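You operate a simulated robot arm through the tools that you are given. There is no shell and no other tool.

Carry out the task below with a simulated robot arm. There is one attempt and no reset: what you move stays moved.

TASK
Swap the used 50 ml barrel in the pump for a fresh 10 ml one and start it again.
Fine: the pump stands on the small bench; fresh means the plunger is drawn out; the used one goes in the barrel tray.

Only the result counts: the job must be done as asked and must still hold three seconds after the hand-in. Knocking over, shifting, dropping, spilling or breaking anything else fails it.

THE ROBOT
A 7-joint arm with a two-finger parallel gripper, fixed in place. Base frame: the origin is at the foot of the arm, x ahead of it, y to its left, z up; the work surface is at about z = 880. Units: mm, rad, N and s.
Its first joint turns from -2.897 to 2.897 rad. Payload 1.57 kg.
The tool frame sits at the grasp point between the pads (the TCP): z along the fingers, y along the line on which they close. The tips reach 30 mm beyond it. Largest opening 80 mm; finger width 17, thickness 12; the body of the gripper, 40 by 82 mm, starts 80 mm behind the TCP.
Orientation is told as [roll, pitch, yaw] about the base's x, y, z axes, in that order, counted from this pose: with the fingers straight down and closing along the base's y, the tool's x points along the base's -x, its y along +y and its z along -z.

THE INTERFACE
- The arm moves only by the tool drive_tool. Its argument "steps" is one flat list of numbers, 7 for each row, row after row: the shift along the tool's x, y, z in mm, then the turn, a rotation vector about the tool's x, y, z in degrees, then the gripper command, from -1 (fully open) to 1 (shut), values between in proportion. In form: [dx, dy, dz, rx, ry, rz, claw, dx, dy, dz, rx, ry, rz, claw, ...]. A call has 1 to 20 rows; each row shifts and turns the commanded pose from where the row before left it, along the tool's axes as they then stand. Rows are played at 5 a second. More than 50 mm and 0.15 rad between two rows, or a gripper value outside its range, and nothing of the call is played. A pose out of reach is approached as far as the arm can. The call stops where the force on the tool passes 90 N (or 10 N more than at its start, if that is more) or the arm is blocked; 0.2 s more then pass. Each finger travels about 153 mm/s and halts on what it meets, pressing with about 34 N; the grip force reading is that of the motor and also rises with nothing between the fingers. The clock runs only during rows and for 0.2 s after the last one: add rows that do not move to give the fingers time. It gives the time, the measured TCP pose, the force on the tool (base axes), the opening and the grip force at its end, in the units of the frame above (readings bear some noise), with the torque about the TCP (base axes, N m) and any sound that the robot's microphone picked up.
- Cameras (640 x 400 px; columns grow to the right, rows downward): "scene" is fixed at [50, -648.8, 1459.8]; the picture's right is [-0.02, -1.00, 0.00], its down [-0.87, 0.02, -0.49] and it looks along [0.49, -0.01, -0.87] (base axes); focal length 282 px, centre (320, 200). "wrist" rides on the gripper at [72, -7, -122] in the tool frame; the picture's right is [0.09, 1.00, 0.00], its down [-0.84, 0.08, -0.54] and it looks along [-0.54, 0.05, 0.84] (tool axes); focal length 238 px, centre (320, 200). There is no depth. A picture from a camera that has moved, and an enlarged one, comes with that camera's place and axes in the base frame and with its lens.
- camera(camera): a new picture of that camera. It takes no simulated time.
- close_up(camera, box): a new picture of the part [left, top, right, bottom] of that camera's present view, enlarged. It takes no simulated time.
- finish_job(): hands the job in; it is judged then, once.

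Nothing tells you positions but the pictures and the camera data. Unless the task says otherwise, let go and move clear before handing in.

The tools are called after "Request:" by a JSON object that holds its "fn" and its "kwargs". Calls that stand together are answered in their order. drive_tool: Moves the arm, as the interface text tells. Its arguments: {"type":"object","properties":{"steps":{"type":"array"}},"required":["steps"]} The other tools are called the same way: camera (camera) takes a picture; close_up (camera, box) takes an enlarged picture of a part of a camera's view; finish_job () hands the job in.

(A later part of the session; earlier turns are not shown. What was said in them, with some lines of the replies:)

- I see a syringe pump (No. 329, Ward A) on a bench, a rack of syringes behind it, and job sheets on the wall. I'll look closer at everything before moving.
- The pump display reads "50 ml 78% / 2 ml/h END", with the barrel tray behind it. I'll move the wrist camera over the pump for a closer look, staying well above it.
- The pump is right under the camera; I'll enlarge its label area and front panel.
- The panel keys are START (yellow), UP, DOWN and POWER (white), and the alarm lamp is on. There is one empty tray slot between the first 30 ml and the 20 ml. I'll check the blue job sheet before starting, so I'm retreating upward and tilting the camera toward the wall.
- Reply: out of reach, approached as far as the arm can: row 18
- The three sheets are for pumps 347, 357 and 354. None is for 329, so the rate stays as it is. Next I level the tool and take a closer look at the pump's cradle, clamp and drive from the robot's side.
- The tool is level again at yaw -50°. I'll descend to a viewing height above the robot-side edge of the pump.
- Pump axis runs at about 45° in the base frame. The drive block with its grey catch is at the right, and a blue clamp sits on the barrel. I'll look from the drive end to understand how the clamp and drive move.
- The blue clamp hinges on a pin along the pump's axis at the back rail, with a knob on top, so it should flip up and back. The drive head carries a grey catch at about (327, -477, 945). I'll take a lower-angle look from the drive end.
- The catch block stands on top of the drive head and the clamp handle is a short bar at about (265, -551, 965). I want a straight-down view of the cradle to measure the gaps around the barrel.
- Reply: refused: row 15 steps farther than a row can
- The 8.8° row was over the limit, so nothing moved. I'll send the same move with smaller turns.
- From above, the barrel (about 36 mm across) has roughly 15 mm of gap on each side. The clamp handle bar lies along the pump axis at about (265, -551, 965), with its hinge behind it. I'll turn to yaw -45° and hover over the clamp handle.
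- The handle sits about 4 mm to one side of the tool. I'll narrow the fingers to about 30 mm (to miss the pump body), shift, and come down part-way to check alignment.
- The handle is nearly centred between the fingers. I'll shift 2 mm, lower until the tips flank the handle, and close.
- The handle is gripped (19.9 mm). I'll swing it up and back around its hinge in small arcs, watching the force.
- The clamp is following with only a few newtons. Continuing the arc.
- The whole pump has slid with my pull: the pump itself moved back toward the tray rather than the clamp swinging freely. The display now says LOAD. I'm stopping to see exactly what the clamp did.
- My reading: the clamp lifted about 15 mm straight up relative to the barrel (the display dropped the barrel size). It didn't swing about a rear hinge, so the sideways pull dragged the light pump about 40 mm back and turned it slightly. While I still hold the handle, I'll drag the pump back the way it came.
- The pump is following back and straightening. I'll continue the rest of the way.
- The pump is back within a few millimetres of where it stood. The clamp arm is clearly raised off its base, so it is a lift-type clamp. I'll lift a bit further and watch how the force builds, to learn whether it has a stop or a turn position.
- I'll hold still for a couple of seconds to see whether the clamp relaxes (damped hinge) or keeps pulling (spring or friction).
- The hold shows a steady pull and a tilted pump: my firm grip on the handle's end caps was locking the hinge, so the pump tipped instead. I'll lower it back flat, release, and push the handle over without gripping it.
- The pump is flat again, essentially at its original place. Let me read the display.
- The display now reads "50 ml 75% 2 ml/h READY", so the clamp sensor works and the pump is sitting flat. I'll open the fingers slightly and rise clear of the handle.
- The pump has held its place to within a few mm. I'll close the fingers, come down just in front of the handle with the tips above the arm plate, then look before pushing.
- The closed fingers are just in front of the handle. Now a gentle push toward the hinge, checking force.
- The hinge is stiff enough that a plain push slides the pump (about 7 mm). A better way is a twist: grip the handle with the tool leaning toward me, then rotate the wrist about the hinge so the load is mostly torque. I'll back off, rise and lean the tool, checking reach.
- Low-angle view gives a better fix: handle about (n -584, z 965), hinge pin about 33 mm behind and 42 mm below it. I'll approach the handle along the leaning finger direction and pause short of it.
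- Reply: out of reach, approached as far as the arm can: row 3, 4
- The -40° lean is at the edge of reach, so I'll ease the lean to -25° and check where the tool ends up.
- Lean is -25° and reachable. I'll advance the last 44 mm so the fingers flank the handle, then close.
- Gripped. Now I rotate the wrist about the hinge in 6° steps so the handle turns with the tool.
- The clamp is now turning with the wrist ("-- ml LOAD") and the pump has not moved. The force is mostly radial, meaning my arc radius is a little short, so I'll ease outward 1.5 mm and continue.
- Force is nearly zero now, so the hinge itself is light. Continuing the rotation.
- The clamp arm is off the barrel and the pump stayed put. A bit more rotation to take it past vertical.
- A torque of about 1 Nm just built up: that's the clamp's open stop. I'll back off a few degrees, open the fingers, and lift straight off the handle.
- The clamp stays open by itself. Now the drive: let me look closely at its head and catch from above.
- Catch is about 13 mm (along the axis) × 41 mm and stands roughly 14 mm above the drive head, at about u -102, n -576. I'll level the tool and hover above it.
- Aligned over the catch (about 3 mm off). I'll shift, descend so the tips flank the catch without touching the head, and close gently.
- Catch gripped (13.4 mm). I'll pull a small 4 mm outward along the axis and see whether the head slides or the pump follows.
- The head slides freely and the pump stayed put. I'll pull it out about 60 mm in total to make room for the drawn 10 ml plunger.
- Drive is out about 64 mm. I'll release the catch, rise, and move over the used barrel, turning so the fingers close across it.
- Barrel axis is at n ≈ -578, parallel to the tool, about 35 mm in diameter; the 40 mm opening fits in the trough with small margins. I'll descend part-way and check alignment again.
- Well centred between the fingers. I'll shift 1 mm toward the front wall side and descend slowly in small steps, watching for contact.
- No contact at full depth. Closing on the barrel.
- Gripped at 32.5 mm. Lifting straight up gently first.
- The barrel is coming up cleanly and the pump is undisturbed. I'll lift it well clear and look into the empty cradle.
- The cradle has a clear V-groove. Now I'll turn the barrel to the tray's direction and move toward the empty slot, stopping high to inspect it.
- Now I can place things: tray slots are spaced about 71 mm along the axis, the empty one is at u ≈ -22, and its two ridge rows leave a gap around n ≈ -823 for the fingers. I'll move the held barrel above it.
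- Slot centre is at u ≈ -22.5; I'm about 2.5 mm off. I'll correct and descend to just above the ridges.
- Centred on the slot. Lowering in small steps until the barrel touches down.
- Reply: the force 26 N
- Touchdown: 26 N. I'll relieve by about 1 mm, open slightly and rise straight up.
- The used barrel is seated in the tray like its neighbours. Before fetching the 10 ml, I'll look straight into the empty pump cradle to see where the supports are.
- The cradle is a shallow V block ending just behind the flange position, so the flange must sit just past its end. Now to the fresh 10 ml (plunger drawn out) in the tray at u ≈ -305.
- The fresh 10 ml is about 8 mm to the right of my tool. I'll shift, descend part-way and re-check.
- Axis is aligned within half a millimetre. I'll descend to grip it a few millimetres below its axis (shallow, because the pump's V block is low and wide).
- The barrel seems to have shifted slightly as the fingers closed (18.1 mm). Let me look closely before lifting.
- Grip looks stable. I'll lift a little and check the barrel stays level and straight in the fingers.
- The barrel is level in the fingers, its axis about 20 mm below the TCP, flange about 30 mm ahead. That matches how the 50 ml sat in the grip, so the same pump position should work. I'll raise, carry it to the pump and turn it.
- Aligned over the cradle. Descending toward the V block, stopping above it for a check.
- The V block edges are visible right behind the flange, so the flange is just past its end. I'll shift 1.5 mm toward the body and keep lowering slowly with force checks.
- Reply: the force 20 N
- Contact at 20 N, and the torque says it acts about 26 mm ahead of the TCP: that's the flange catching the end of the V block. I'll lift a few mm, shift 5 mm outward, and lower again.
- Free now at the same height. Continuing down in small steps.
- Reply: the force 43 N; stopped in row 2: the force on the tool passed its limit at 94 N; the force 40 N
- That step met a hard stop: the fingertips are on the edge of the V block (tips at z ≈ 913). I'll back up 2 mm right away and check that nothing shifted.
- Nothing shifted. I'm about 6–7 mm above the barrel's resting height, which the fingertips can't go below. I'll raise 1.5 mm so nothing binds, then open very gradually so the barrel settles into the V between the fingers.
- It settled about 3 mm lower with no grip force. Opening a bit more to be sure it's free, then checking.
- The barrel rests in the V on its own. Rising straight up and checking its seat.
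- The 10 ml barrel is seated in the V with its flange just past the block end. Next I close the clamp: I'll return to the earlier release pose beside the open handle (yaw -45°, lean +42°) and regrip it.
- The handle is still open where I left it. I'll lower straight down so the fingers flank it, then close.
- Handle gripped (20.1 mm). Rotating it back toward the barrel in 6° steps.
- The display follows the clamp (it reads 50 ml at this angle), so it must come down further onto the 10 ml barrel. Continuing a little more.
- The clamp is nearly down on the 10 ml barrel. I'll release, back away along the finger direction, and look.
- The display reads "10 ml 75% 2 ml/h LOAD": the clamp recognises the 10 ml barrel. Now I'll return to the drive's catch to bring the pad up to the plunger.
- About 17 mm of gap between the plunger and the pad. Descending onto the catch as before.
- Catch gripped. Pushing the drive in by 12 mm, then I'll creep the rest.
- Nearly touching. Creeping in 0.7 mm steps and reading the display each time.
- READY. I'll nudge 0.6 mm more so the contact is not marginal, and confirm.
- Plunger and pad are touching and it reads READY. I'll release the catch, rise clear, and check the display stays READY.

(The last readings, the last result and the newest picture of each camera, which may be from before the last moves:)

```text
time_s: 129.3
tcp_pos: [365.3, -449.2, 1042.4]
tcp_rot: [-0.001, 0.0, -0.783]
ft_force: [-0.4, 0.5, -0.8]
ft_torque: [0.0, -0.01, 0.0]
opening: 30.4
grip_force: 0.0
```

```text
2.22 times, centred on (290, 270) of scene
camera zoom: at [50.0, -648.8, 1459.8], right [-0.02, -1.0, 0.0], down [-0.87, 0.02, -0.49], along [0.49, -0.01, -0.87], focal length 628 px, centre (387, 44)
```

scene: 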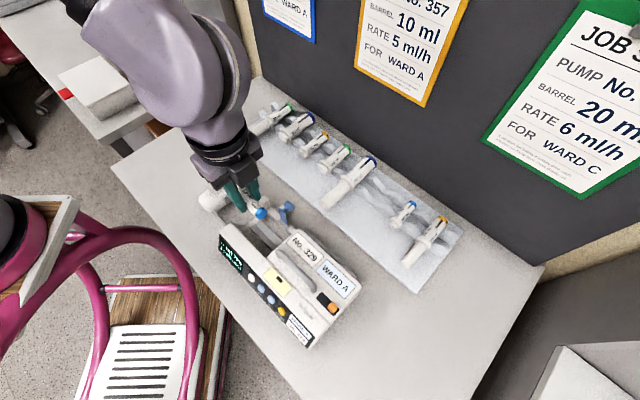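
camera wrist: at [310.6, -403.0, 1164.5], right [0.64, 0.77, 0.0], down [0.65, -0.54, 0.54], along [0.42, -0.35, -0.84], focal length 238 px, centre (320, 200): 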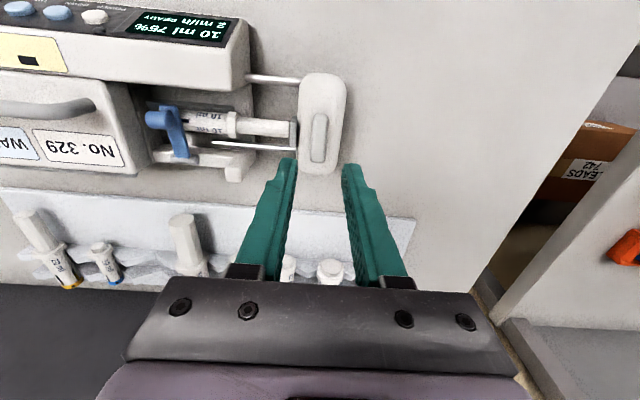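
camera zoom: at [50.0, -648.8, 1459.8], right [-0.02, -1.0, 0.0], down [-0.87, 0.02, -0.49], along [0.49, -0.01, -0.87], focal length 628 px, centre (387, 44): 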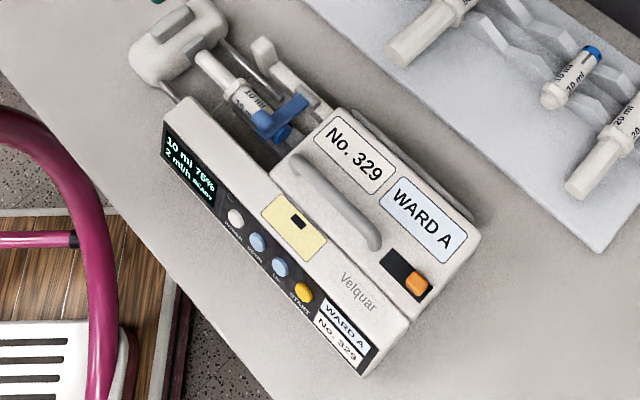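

Still READY. A closer look at the clamp and barrel, and at the panel with the START key.

Request:
{"fn": "close_up", "kwargs": {"camera": "scene", "box": [240, 195, 310, 255]}}

Request:
{"fn": "close_up", "kwargs": {"camera": "scene", "box": [240, 260, 330, 350]}}

Request:
{"fn": "close_up", "kwargs": {"camera": "wrist", "box": [100, 70, 330, 200]}}

```text
6.67 times, centred on (275, 225) of scene
camera zoom: at [50.0, -648.8, 1459.8], right [-0.02, -1.0, 0.0], down [-0.87, 0.02, -0.49], along [0.49, -0.01, -0.87], focal length 1882 px, centre (620, 33)
```

zoom: 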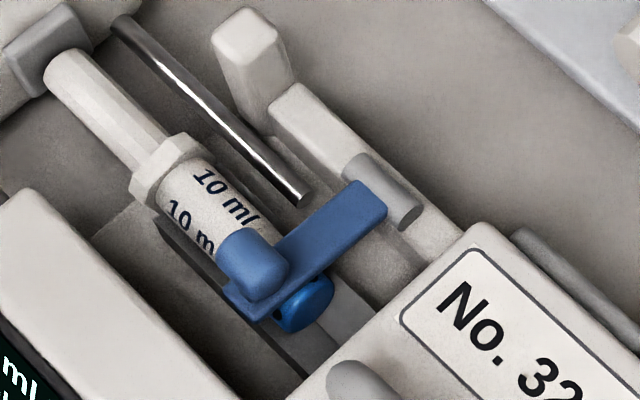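

```text
4.44 times, centred on (285, 305) of scene
camera zoom: at [50.0, -648.8, 1459.8], right [-0.02, -1.0, 0.0], down [-0.87, 0.02, -0.49], along [0.49, -0.01, -0.87], focal length 1255 px, centre (476, -267)
```

zoom: 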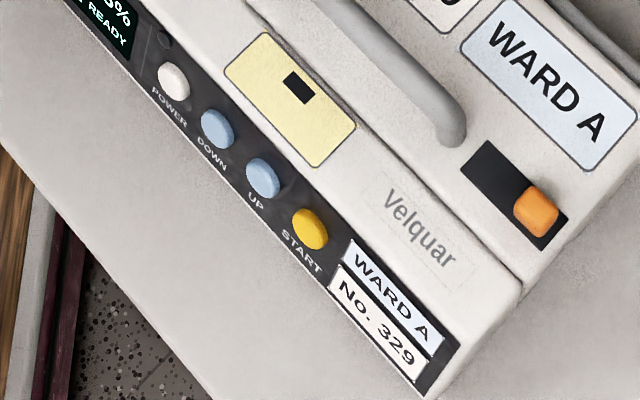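

```text
2.78 times, centred on (215, 135) of wrist
camera zoom: at [310.6, -403.0, 1164.5], right [0.64, 0.77, 0.0], down [0.65, -0.54, 0.54], along [0.42, -0.35, -0.84], focal length 663 px, centre (612, 381)
```

zoom: 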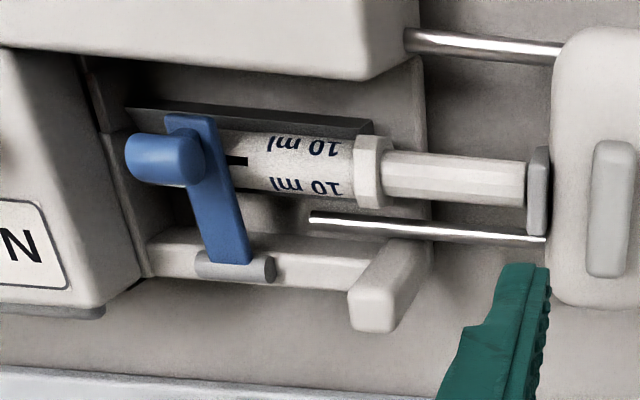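

Clamp sits on the barrel and everything reads READY. The pump is still about 9 mm from its original spot from my first attempt. I'll use its carrying handle to ease it back before starting, so first I move above the handle and turn to grip across it.

Request:
{"fn": "drive_tool", "kwargs": {"steps": [2.5, -40.1, 0, 0, 0, 0, 0.25, 2.5, -40.1, 0, 0, 0, 0, 0.25, 2.5, -40.1, 0, 0, 0, 0, 0.25, 2.5, -40.1, 0, 0, 0, 0, 0.25, 2.5, -40.1, 0, 0, 0, 0, 0.25, 2.5, -40.2, 0, 0, 0, 0, 0.25, 0, 0, 0, 0, 0, 0, 0.25]}}

Request:
{"fn": "camera", "kwargs": {"camera": "wrist"}}

Request:
{"fn": "close_up", "kwargs": {"camera": "wrist", "box": [240, 60, 400, 200]}}

```text
time_s: 130.9
tcp_pos: [184.0, -610.8, 1042.3]
tcp_rot: [0.0, 0.002, -0.784]
ft_force: [-0.2, -0.6, 0.0]
ft_torque: [0.0, 0.03, -0.02]
opening: 29.9
grip_force: 0.1
```

```text
taken
camera wrist: at [128.8, -565.4, 1164.6], right [0.64, 0.77, 0.0], down [0.65, -0.54, 0.54], along [0.42, -0.35, -0.84], focal length 238 px, centre (320, 200)
```

wrist: 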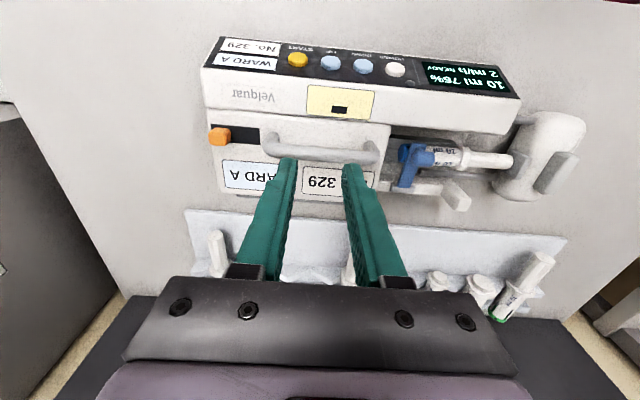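

```text
2.86 times, centred on (320, 130) of wrist
camera zoom: at [128.8, -565.4, 1164.6], right [0.64, 0.77, 0.0], down [0.65, -0.54, 0.54], along [0.42, -0.35, -0.84], focal length 681 px, centre (320, 400)
```

zoom: 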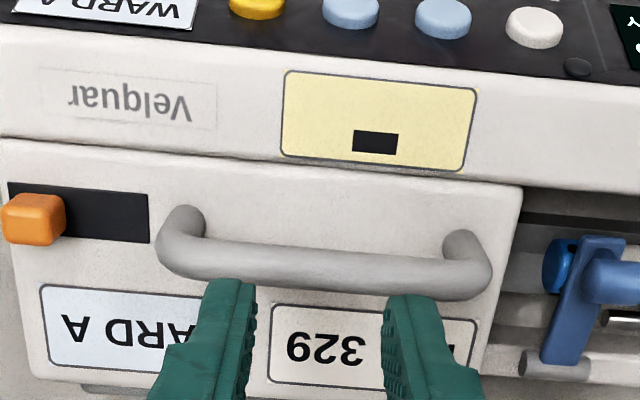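

Request:
{"fn": "drive_tool", "kwargs": {"steps": [0, 0, 0, 0, 0, 7.5, 0, 0, 0, 0, 0, 0, 7.5, 0, 0, 0, 0, 0, 0, 7.5, 0, 0, 0, 0, 0, 0, 7.5, 0, 0, 0, 0, 0, 0, 7.5, 0, 0, 0, 0, 0, 0, 7.5, 0, 0, 0, 0, 0, 0, 7.5, 0, 0, 0, 0, 0, 0, 7.5, 0, 0, 0, 0, 0, 0, 7.5, 0, 0, 0, 0, 0, 0, 7.5, 0, 0, 0, 0, 0, 0, 7.5, 0, 0, 0, 0, 0, 0, 7.5, 0, 0, 0, 0, 0, 0, 0, 0]}}

Request:
{"fn": "camera", "kwargs": {"camera": "wrist"}}

Request:
{"fn": "close_up", "kwargs": {"camera": "wrist", "box": [230, 90, 410, 220]}}

Request:
{"fn": "close_up", "kwargs": {"camera": "scene", "box": [220, 200, 380, 340]}}

```text
time_s: 133.7
tcp_pos: [184.1, -608.1, 1042.0]
tcp_rot: [-0.003, -0.003, -2.357]
ft_force: [-0.9, -0.2, -0.5]
ft_torque: [0.02, -0.01, -0.02]
opening: 40.1
grip_force: 0.1
```

```text
taken
camera wrist: at [231.4, -553.3, 1163.7], right [0.77, -0.64, 0.0], down [-0.54, -0.65, 0.54], along [-0.35, -0.42, -0.84], focal length 238 px, centre (320, 200)
```

wrist: 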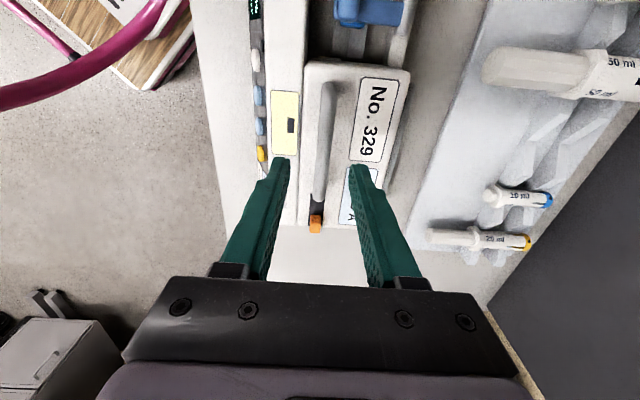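

```text
3.08 times, centred on (320, 155) of wrist
camera zoom: at [231.4, -553.3, 1163.7], right [0.77, -0.64, 0.0], down [-0.54, -0.65, 0.54], along [-0.35, -0.42, -0.84], focal length 733 px, centre (320, 338)
```

zoom: 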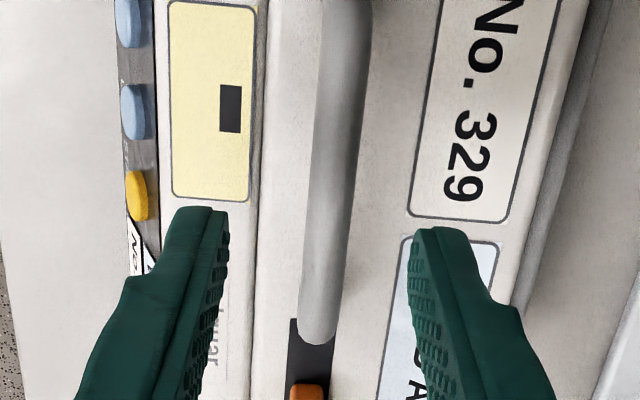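

```text
2.86 times, centred on (300, 270) of scene
camera zoom: at [50.0, -648.8, 1459.8], right [-0.02, -1.0, 0.0], down [-0.87, 0.02, -0.49], along [0.49, -0.01, -0.87], focal length 807 px, centre (377, 0)
```

zoom: 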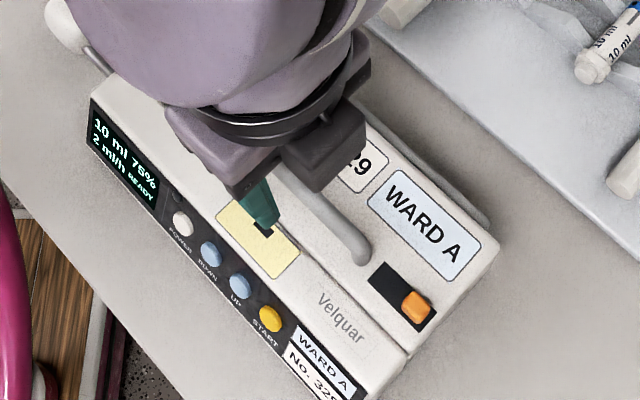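

Bar is at n ≈ -564, roughly 12 mm thick. I'll shift, descend with the fingers straddling it (tips staying above the case), and look again.

Request:
{"fn": "drive_tool", "kwargs": {"steps": [10, 2, 12, 0, 0, 0, 0.2, 10, 1.9, 15, 0, 0, 0, 0.2, 0, 0, 15, 0, 0, 0, 0.2, 0, 0, 8, 0, 0, 0, 0.2, 0, 0, 0, 0, 0, 0, 0.2]}}

Request:
{"fn": "close_up", "kwargs": {"camera": "wrist", "box": [230, 90, 410, 220]}}

Request:
{"fn": "close_up", "kwargs": {"camera": "scene", "box": [250, 220, 340, 300]}}

```text
time_s: 134.9
tcp_pos: [199.2, -597.8, 991.6]
tcp_rot: [-0.001, -0.003, -2.357]
ft_force: [-1.1, -0.3, 0.1]
ft_torque: [0.0, -0.02, -0.01]
opening: 32.1
grip_force: 0.1
```

```text
3.08 times, centred on (320, 155) of wrist
camera zoom: at [246.9, -542.0, 1113.3], right [0.77, -0.64, 0.0], down [-0.54, -0.65, 0.54], along [-0.35, -0.42, -0.84], focal length 733 px, centre (320, 338)
```

zoom: 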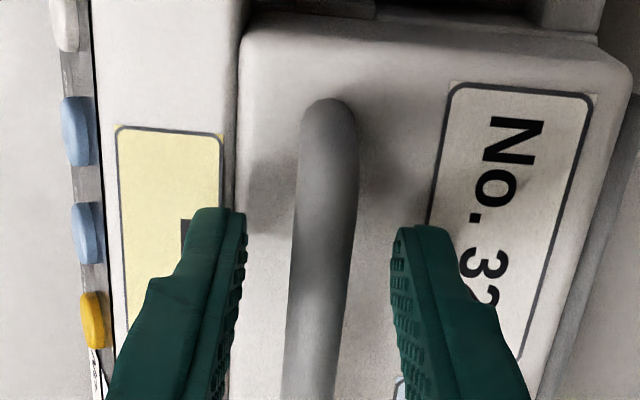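

```text
5.00 times, centred on (295, 260) of scene
camera zoom: at [50.0, -648.8, 1459.8], right [-0.02, -1.0, 0.0], down [-0.87, 0.02, -0.49], along [0.49, -0.01, -0.87], focal length 1412 px, centre (445, -100)
```

zoom: 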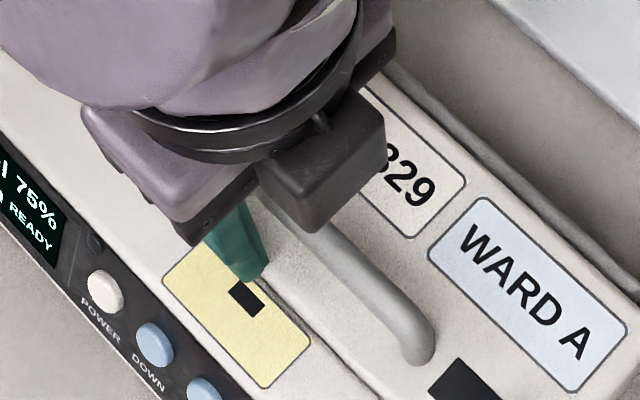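

Request:
{"fn": "drive_tool", "kwargs": {"steps": [0, 0, 3, 0, 0, 0, 0.2, 0, 0, 0, 0, 0, 0, 0.2]}}

Request:
{"fn": "drive_tool", "kwargs": {"steps": [0, 0, 0, 0, 0, 0, 0.5, 0, 0, 0, 0, 0, 0, 0.62, 0, 0, 0, 0, 0, 0, 1, 0, 0, 0, 0, 0, 0, 1]}}

Request:
{"fn": "close_up", "kwargs": {"camera": "wrist", "box": [230, 90, 410, 220]}}

```text
time_s: 135.5
tcp_pos: [200.6, -597.5, 988.0]
tcp_rot: [-0.001, -0.001, -2.355]
ft_force: [-0.7, -0.3, -0.6]
ft_torque: [0.0, -0.02, -0.01]
opening: 32.1
grip_force: 0.0
```

```text
time_s: 136.5
tcp_pos: [199.8, -597.3, 988.8]
tcp_rot: [-0.002, -0.002, -2.357]
ft_force: [-1.3, 1.2, -0.6]
ft_torque: [-0.04, 0.07, 0.08]
opening: 11.7
grip_force: 28.9
```

```text
3.08 times, centred on (320, 155) of wrist
camera zoom: at [246.9, -541.9, 1110.4], right [0.77, -0.64, 0.0], down [-0.54, -0.65, 0.54], along [-0.35, -0.42, -0.84], focal length 733 px, centre (320, 338)
```

zoom: 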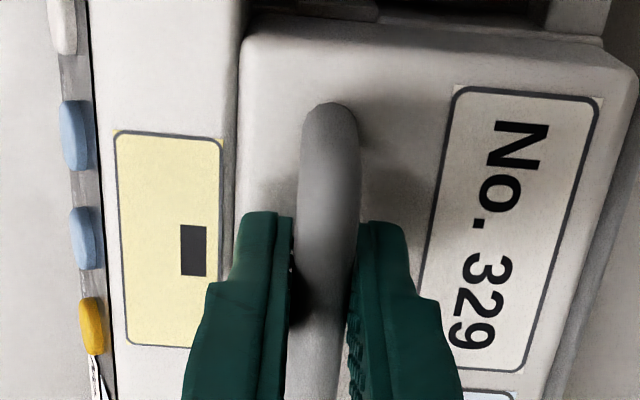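

Handle gripped (11.7 mm). Easing the pump back 9 mm, slowly.

Request:
{"fn": "drive_tool", "kwargs": {"steps": [-0.3, -1.5, 0, 0, 0, 0, 1, -0.3, -1.5, 0, 0, 0, 0, 1, -0.3, -1.5, 0, 0, 0, 0, 1, -0.3, -1.5, 0, 0, 0, 0, 1, -0.3, -1.5, 0, 0, 0, 0, 1, -0.3, -1.5, 0, 0, 0, 0, 1, 0, 0, 0, 0, 0, 0, 1]}}

Request:
{"fn": "close_up", "kwargs": {"camera": "scene", "box": [200, 180, 380, 360]}}

Request:
{"fn": "close_up", "kwargs": {"camera": "scene", "box": [210, 230, 260, 285]}}

```text
time_s: 138.1
tcp_pos: [193.1, -592.2, 989.0]
tcp_rot: [-0.002, -0.002, -2.356]
ft_force: [0.4, -0.4, 0.4]
ft_torque: [-0.14, 0.1, 0.01]
opening: 11.7
grip_force: 28.9
```

```text
2.22 times, centred on (290, 270) of scene
camera zoom: at [50.0, -648.8, 1459.8], right [-0.02, -1.0, 0.0], down [-0.87, 0.02, -0.49], along [0.49, -0.01, -0.87], focal length 628 px, centre (387, 44)
```

zoom: 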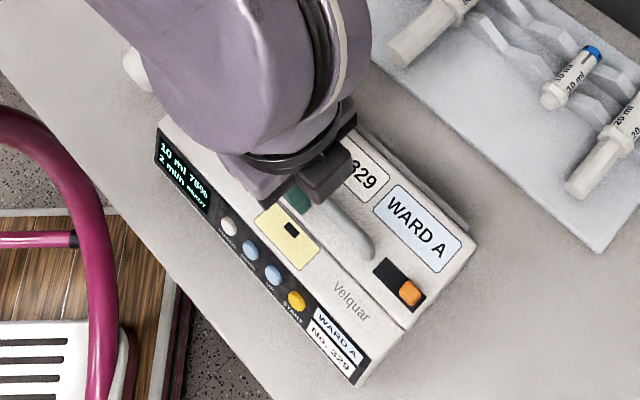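

```text
7.27 times, centred on (235, 258) of scene
camera zoom: at [50.0, -648.8, 1459.8], right [-0.02, -1.0, 0.0], down [-0.87, 0.02, -0.49], along [0.49, -0.01, -0.87], focal length 2054 px, centre (938, -218)
```

zoom: 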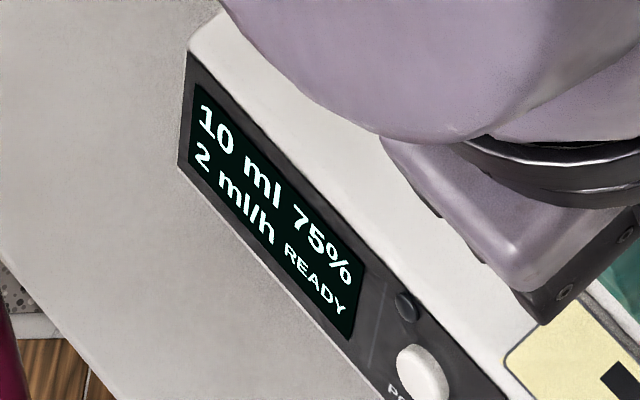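

The pump is now back at its original position and still READY. Releasing the handle and rising.

Request:
{"fn": "drive_tool", "kwargs": {"steps": [0, 0, 0, 0, 0, 0, 0.5, 0, 0, 0, 0, 0, 0, 0.2, 0, 0, 0, 0, 0, 0, 0.2, 0, 0, -15, 0, 0, 0, 0.2, 0, 0, -25, 0, 0, 0, 0.2, 0, 0, -25, 0, 0, 0, 0.2, 0, 0, 0, 0, 0, 0, 1]}}

Request:
{"fn": "drive_tool", "kwargs": {"steps": [0, 0, 0, 0, 0, -7.5, 1, 0, 0, 0, 0, 0, -7.5, 1, 0, 0, 0, 0, 0, -7.5, 1, 0, 0, 0, 0, 0, -7.5, 1, 0, 0, 0, 0, 0, -7.5, 1, 0, 0, 0, 0, 0, -7.5, 1, 0, 0, 0, 0, 0, -7.5, 1, 0, 0, 0, 0, 0, -7.5, 1, 0, 0, 0, 0, 0, -7.5, 1, 0, 0, 0, 0, 0, -7.5, 1, 0, 0, 0, 0, 0, -7.5, 1, 0, 0, 0, 0, 0, -7.5, 1, 20, -18, 0, 0, 0, 0, 1, 20, -18, 0, 0, 0, 0, 1, 0, 0, 0, 0, 0, 0, 1]}}

Request:
{"fn": "camera", "kwargs": {"camera": "wrist"}}

Request:
{"fn": "close_up", "kwargs": {"camera": "wrist", "box": [240, 60, 400, 190]}}

```text
time_s: 139.7
tcp_pos: [193.2, -592.5, 1054.3]
tcp_rot: [-0.003, -0.002, -2.358]
ft_force: [0.1, -0.1, -0.8]
ft_torque: [0.03, 0.01, -0.01]
opening: 0.0
grip_force: 20.8
```

```text
time_s: 142.9
tcp_pos: [140.4, -589.2, 1053.8]
tcp_rot: [-0.001, 0.002, -0.783]
ft_force: [0.8, 0.2, 0.7]
ft_torque: [0.05, -0.03, -0.01]
opening: 0.1
grip_force: 21.3
```

```text
taken
camera wrist: at [85.4, -543.9, 1176.0], right [0.64, 0.77, 0.0], down [0.65, -0.54, 0.54], along [0.42, -0.35, -0.84], focal length 238 px, centre (320, 200)
```

wrist: 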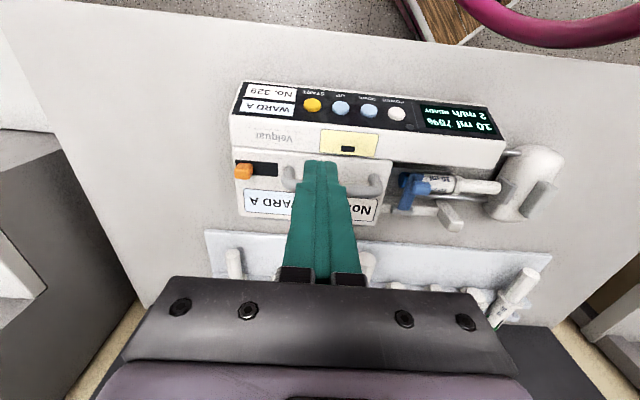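

```text
3.08 times, centred on (320, 125) of wrist
camera zoom: at [85.4, -543.9, 1176.0], right [0.64, 0.77, 0.0], down [0.65, -0.54, 0.54], along [0.42, -0.35, -0.84], focal length 733 px, centre (320, 431)
```

zoom: 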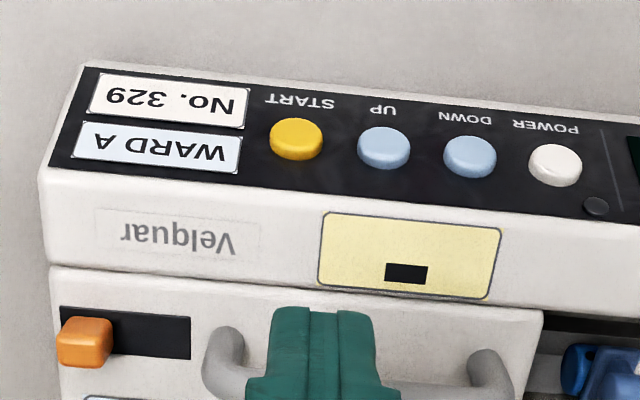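

START is at about u -327, n -491, z 934 on a panel sloped roughly 45°. I'll bring the closed fingertips over it (slightly toward the front so they don't catch the case) and pause above.

Request:
{"fn": "drive_tool", "kwargs": {"steps": [14, -5, 0, 0, 0, 0, 1, 14.9, -4.9, 10, 0, 0, 0, 1, 0, 0, 25, 0, 0, 0, 1, 0, 0, 25, 0, 0, 0, 1, 0, 0, 8, 0, 0, 0, 1, 0, 0, 0, 0, 0, 0, 1]}}

Request:
{"fn": "camera", "kwargs": {"camera": "wrist"}}

Request:
{"fn": "close_up", "kwargs": {"camera": "wrist", "box": [240, 100, 400, 220]}}

Request:
{"fn": "close_up", "kwargs": {"camera": "scene", "box": [230, 260, 330, 340]}}

```text
time_s: 144.3
tcp_pos: [112.1, -576.7, 987.0]
tcp_rot: [-0.001, 0.003, -0.787]
ft_force: [0.0, -0.5, -0.4]
ft_torque: [0.03, 0.03, -0.02]
opening: 0.0
grip_force: 20.9
```

```text
taken
camera wrist: at [58.0, -530.4, 1108.2], right [0.64, 0.77, 0.0], down [0.65, -0.54, 0.54], along [0.42, -0.35, -0.84], focal length 238 px, centre (320, 200)
```

wrist: 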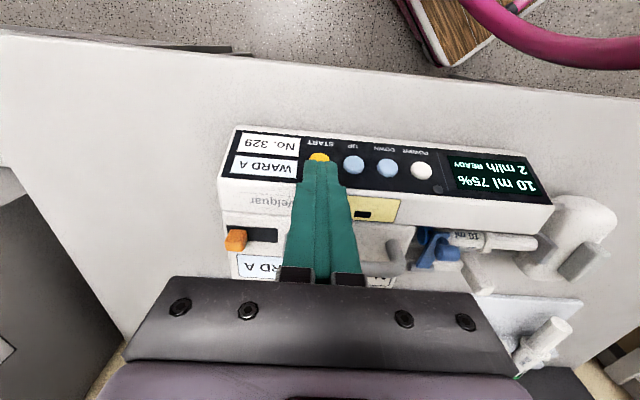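

```text
3.33 times, centred on (320, 160) of wrist
camera zoom: at [58.0, -530.4, 1108.2], right [0.64, 0.77, 0.0], down [0.65, -0.54, 0.54], along [0.42, -0.35, -0.84], focal length 794 px, centre (320, 333)
```

zoom: 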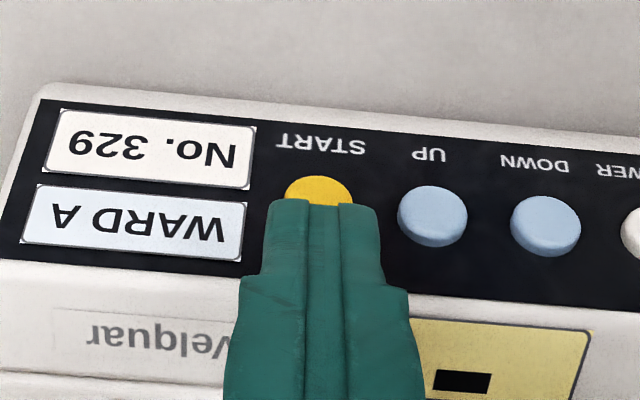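

```text
5.00 times, centred on (280, 300) of scene
camera zoom: at [50.0, -648.8, 1459.8], right [-0.02, -1.0, 0.0], down [-0.87, 0.02, -0.49], along [0.49, -0.01, -0.87], focal length 1412 px, centre (520, -300)
```

zoom: 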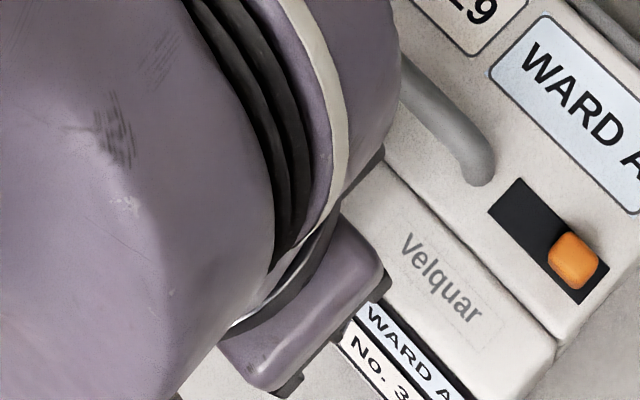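

Fingertips are just above START. Lowering gently toward contact.

Request:
{"fn": "drive_tool", "kwargs": {"steps": [0, 0, 5, 0, 0, 0, 1, 0, 0, 5, 0, 0, 0, 1, 0, 0, 4, 0, 0, 0, 1, 0, 0, 0, 0, 0, 0, 1]}}

Request:
{"fn": "close_up", "kwargs": {"camera": "wrist", "box": [240, 100, 400, 220]}}

```text
time_s: 145.3
tcp_pos: [112.0, -577.2, 971.8]
tcp_rot: [-0.003, 0.002, -0.784]
ft_force: [-0.9, -0.6, -0.7]
ft_torque: [0.0, 0.03, -0.02]
opening: 0.0
grip_force: 21.2
```

```text
3.33 times, centred on (320, 160) of wrist
camera zoom: at [57.1, -530.7, 1094.1], right [0.64, 0.77, 0.0], down [0.65, -0.54, 0.54], along [0.42, -0.35, -0.84], focal length 794 px, centre (320, 333)
```

zoom: 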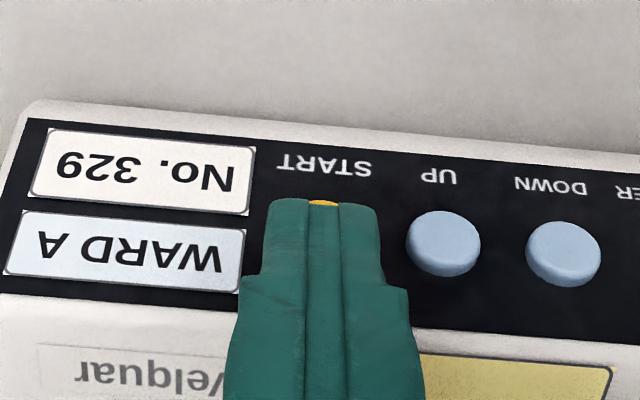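

Request:
{"fn": "drive_tool", "kwargs": {"steps": [0, 0, 2, 0, 0, 0, 1, 0, 0, 0, 0, 0, 0, 1]}}

Request:
{"fn": "close_up", "kwargs": {"camera": "wrist", "box": [420, 120, 580, 220]}}

```text
time_s: 145.9
tcp_pos: [111.4, -576.7, 970.2]
tcp_rot: [-0.001, 0.002, -0.786]
ft_force: [-0.2, -0.6, 0.2]
ft_torque: [-0.01, 0.03, 0.02]
opening: 0.2
grip_force: 21.1
```

```text
4.00 times, centred on (500, 170) of wrist
camera zoom: at [57.3, -530.6, 1092.0], right [0.64, 0.77, 0.0], down [0.65, -0.54, 0.54], along [0.42, -0.35, -0.84], focal length 953 px, centre (-400, 320)
```

zoom: 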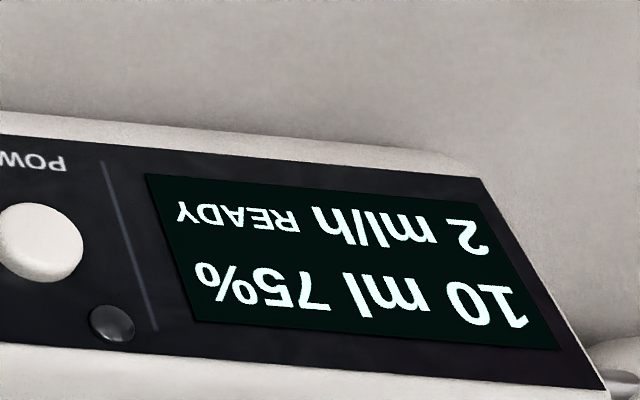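

Request:
{"fn": "drive_tool", "kwargs": {"steps": [0, 0, 2, 0, 0, 0, 1, 0, 0, 0, 0, 0, 0, 1]}}

Request:
{"fn": "close_up", "kwargs": {"camera": "wrist", "box": [240, 110, 580, 220]}}

```text
time_s: 146.5
tcp_pos: [113.1, -576.2, 968.7]
tcp_rot: [-0.003, 0.002, -0.785]
ft_force: [-0.6, -0.4, 1.1]
ft_torque: [-0.03, 0.01, 0.0]
opening: 0.0
grip_force: 21.4
```

```text
1.88 times, centred on (410, 165) of wrist
camera zoom: at [57.3, -530.4, 1090.5], right [0.64, 0.77, 0.0], down [0.65, -0.54, 0.54], along [0.42, -0.35, -0.84], focal length 449 px, centre (151, 266)
```

zoom: 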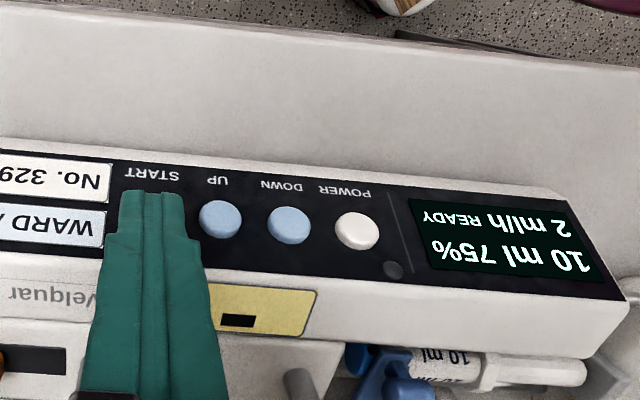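

Request:
{"fn": "drive_tool", "kwargs": {"steps": [0, 0, 1.5, 0, 0, 0, 1, 0, 0, 0, 0, 0, 0, 1]}}

Request:
{"fn": "close_up", "kwargs": {"camera": "wrist", "box": [240, 110, 580, 220]}}

```text
time_s: 147.1
tcp_pos: [112.5, -576.5, 967.4]
tcp_rot: [-0.002, 0.0, -0.787]
ft_force: [0.2, -2.3, 7.7]
ft_torque: [-0.08, -0.07, 0.01]
opening: 0.0
grip_force: 21.3
```

```text
1.88 times, centred on (410, 165) of wrist
camera zoom: at [57.9, -530.6, 1089.5], right [0.64, 0.77, 0.0], down [0.65, -0.54, 0.54], along [0.42, -0.35, -0.84], focal length 449 px, centre (151, 266)
```

zoom: 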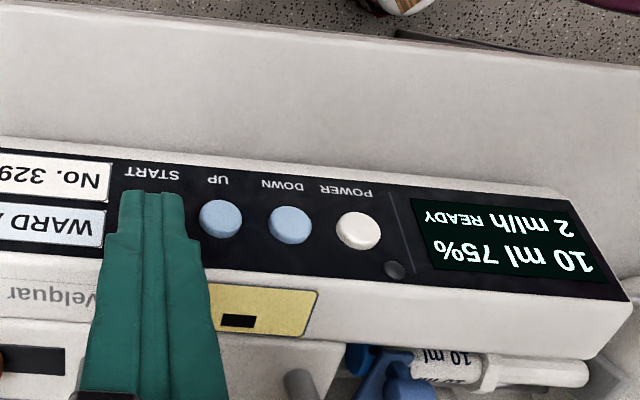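

Contact at 7.7 N but no reaction yet. Pressing 1 mm more.

Request:
{"fn": "drive_tool", "kwargs": {"steps": [0, 0, 1, 0, 0, 0, 1, 0, 0, 0, 0, 0, 0, 1]}}

Request:
{"fn": "close_up", "kwargs": {"camera": "wrist", "box": [240, 110, 580, 220]}}

```text
time_s: 147.7
tcp_pos: [112.1, -576.7, 965.3]
tcp_rot: [-0.003, 0.0, -0.783]
ft_force: [2.2, -3.5, 10.9]
ft_torque: [-0.13, -0.14, 0.04]
opening: 0.0
grip_force: 21.1
```

```text
1.88 times, centred on (410, 165) of wrist
camera zoom: at [57.8, -530.6, 1088.7], right [0.64, 0.77, 0.0], down [0.65, -0.54, 0.54], along [0.42, -0.35, -0.84], focal length 449 px, centre (151, 266)
```

zoom: 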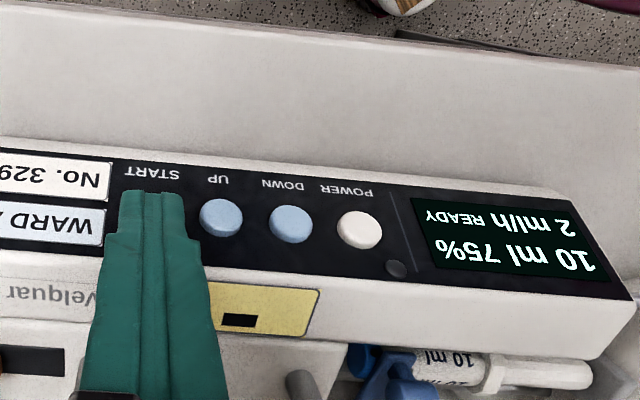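

Request:
{"fn": "drive_tool", "kwargs": {"steps": [0, 0, 1.2, 0, 0, 0, 1, 0, 0, 0, 0, 0, 0, 1]}}

Request:
{"fn": "close_up", "kwargs": {"camera": "wrist", "box": [240, 110, 580, 220]}}

```text
time_s: 148.3
tcp_pos: [112.5, -575.6, 965.5]
tcp_rot: [-0.005, 0.001, -0.787]
ft_force: [1.9, 0.3, 20.5]
ft_torque: [-0.13, -0.15, 0.09]
opening: 0.0
grip_force: 21.3
heard: click
```

```text
1.88 times, centred on (410, 165) of wrist
camera zoom: at [57.6, -530.3, 1087.5], right [0.64, 0.77, 0.0], down [0.65, -0.54, 0.54], along [0.42, -0.35, -0.84], focal length 449 px, centre (151, 266)
```

zoom: 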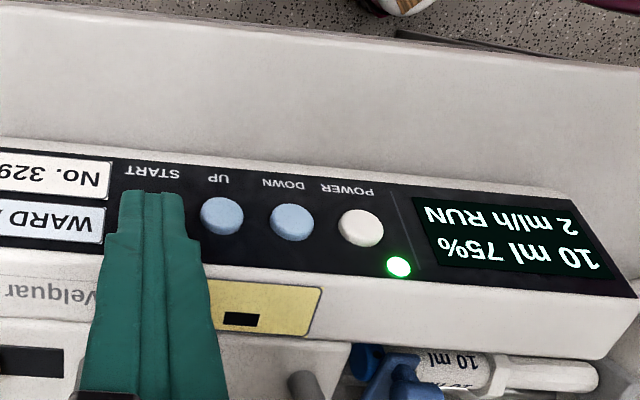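

A click, a green lamp, and the display reads "10 ml 75% 2 ml/h RUN". Lifting straight off the key and moving clear.

Request:
{"fn": "drive_tool", "kwargs": {"steps": [0, 0, -3, 0, 0, 0, 1, 0, 0, -8, 0, 0, 0, 1, 0, 0, -20, 0, 0, 0, 1, 0, 0, -30, 0, 0, 0, 1, 0, 0, -35, 0, 0, 0, 1, 15, 0, -35, 0, 0, 0, 1, 20, 0, -30, 0, 0, 0, 1, 0, 0, 0, 0, 0, 0, 1]}}

Request:
{"fn": "camera", "kwargs": {"camera": "wrist"}}

Request:
{"fn": "camera", "kwargs": {"camera": "scene"}}

Request:
{"fn": "close_up", "kwargs": {"camera": "wrist", "box": [220, 60, 560, 240]}}

```text
time_s: 150.1
tcp_pos: [86.4, -550.9, 1123.8]
tcp_rot: [0.0, 0.002, -0.784]
ft_force: [-0.9, -1.2, -0.5]
ft_torque: [0.05, 0.01, -0.02]
opening: 0.1
grip_force: 21.5
```

```text
taken
camera wrist: at [32.2, -505.3, 1246.5], right [0.64, 0.77, 0.0], down [0.65, -0.54, 0.54], along [0.42, -0.35, -0.84], focal length 238 px, centre (320, 200)
```

wrist: 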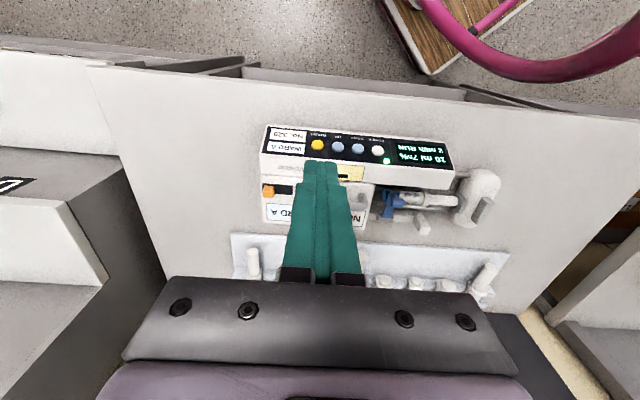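

```text
taken
```

scene: 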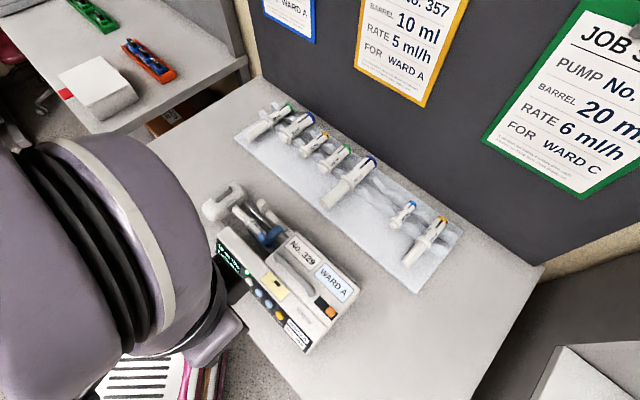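

```text
1.88 times, centred on (390, 150) of wrist
camera zoom: at [32.2, -505.3, 1246.5], right [0.64, 0.77, 0.0], down [0.65, -0.54, 0.54], along [0.42, -0.35, -0.84], focal length 449 px, centre (188, 294)
```

zoom: 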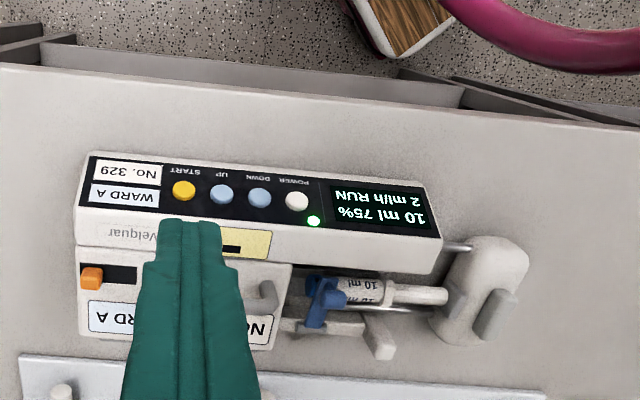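

RUN holds. I'll wait about three seconds to be sure it stays that way and inspect the tray and pump once more.

Request:
{"fn": "drive_tool", "kwargs": {"steps": [0, 0, 0, 0, 0, 0, 1, 0, 0, 0, 0, 0, 0, 1, 0, 0, 0, 0, 0, 0, 1, 0, 0, 0, 0, 0, 0, 1, 0, 0, 0, 0, 0, 0, 1, 0, 0, 0, 0, 0, 0, 1, 0, 0, 0, 0, 0, 0, 1, 0, 0, 0, 0, 0, 0, 1, 0, 0, 0, 0, 0, 0, 1, 0, 0, 0, 0, 0, 0, 1, 0, 0, 0, 0, 0, 0, 1, 0, 0, 0, 0, 0, 0, 1, 0, 0, 0, 0, 0, 0, 1, 0, 0, 0, 0, 0, 0, 1, 0, 0, 0, 0, 0, 0, 1, 0, 0, 0, 0, 0, 0, 1]}}

Request:
{"fn": "close_up", "kwargs": {"camera": "wrist", "box": [300, 120, 520, 250]}}

Request:
{"fn": "close_up", "kwargs": {"camera": "scene", "box": [220, 80, 480, 300]}}

Request:
{"fn": "close_up", "kwargs": {"camera": "scene", "box": [200, 180, 380, 360]}}

```text
time_s: 153.5
tcp_pos: [87.1, -552.0, 1124.3]
tcp_rot: [-0.002, 0.001, -0.787]
ft_force: [0.0, -0.5, 0.1]
ft_torque: [0.04, -0.02, -0.01]
opening: 0.1
grip_force: 21.6
```

```text
2.91 times, centred on (410, 185) of wrist
camera zoom: at [32.2, -505.3, 1246.3], right [0.64, 0.77, 0.0], down [0.65, -0.54, 0.54], along [0.42, -0.35, -0.84], focal length 693 px, centre (58, 244)
```

zoom: 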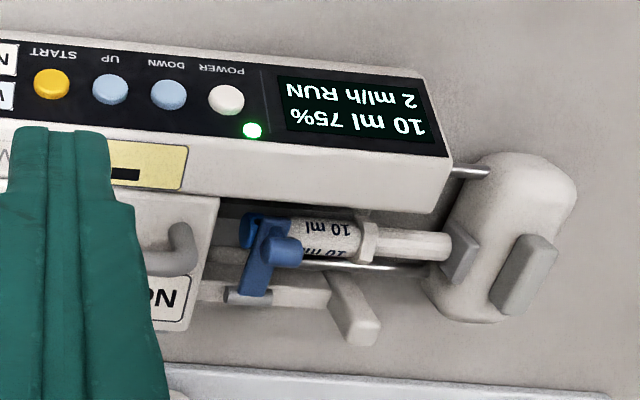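

```text
1.82 times, centred on (350, 190) of scene
camera zoom: at [50.0, -648.8, 1459.8], right [-0.02, -1.0, 0.0], down [-0.87, 0.02, -0.49], along [0.49, -0.01, -0.87], focal length 513 px, centre (266, 218)
```

zoom: 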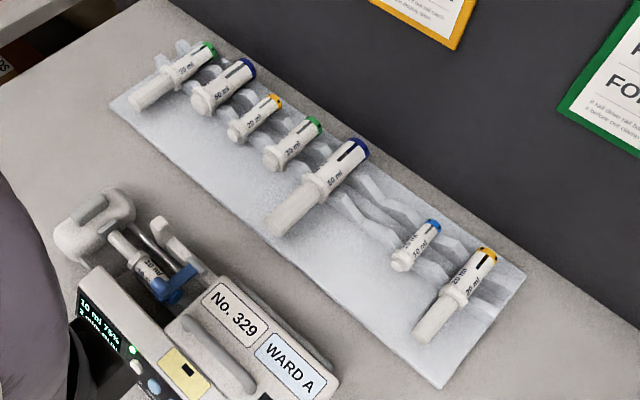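

```text
2.22 times, centred on (290, 270) of scene
camera zoom: at [50.0, -648.8, 1459.8], right [-0.02, -1.0, 0.0], down [-0.87, 0.02, -0.49], along [0.49, -0.01, -0.87], focal length 628 px, centre (387, 44)
```

zoom: 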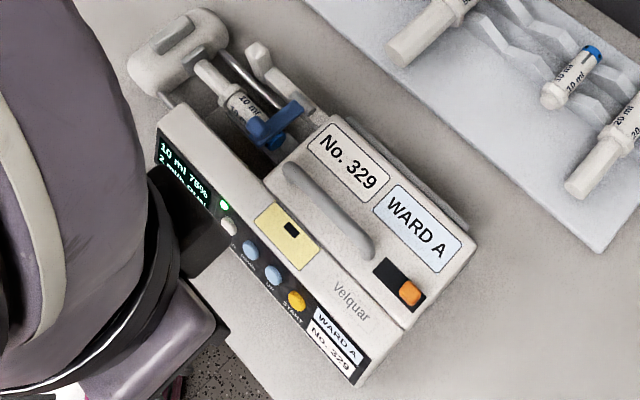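

The pump shows "10 ml, 2 ml/h, RUN" with a steady green lamp. The fresh 10 ml is clamped with its plunger against the drive, and the used 50 ml is in the tray. Nothing else has moved, the pump is back at its original spot and the arm is clear, so I'm handing in.

Request:
{"fn": "finish_job", "kwargs": {}}

```text
The job is handed in.
```

The swap is done and handed in. The pump runs with the fresh 10 ml barrel, and the display reads "10 ml 75% 2 ml/h RUN" with a green lamp. It was still running more than three seconds after I pressed START.

- **Used barrel:** the 50 ml is in the one empty slot of the barrel tray, seated like its neighbours.
- **Fresh barrel:** I took the 10 ml with its plunger drawn out. The clamp is closed on it and the drive rests against the plunger.
- **Rate:** I left it at 2 ml/h. The three job sheets on the wall are for pumps 347, 354 and 357, not this one (329).
- **Pump moved:** while opening the clamp I tipped the pump slightly and slid it about 40 mm. I set it down flat and later eased it back by its handle to about where it had stood.
- **Hard contact:** while I was seating the 10 ml, the fingertips pressed once on the cradle edge at about 94 N. I saw no damage and nothing shifted.
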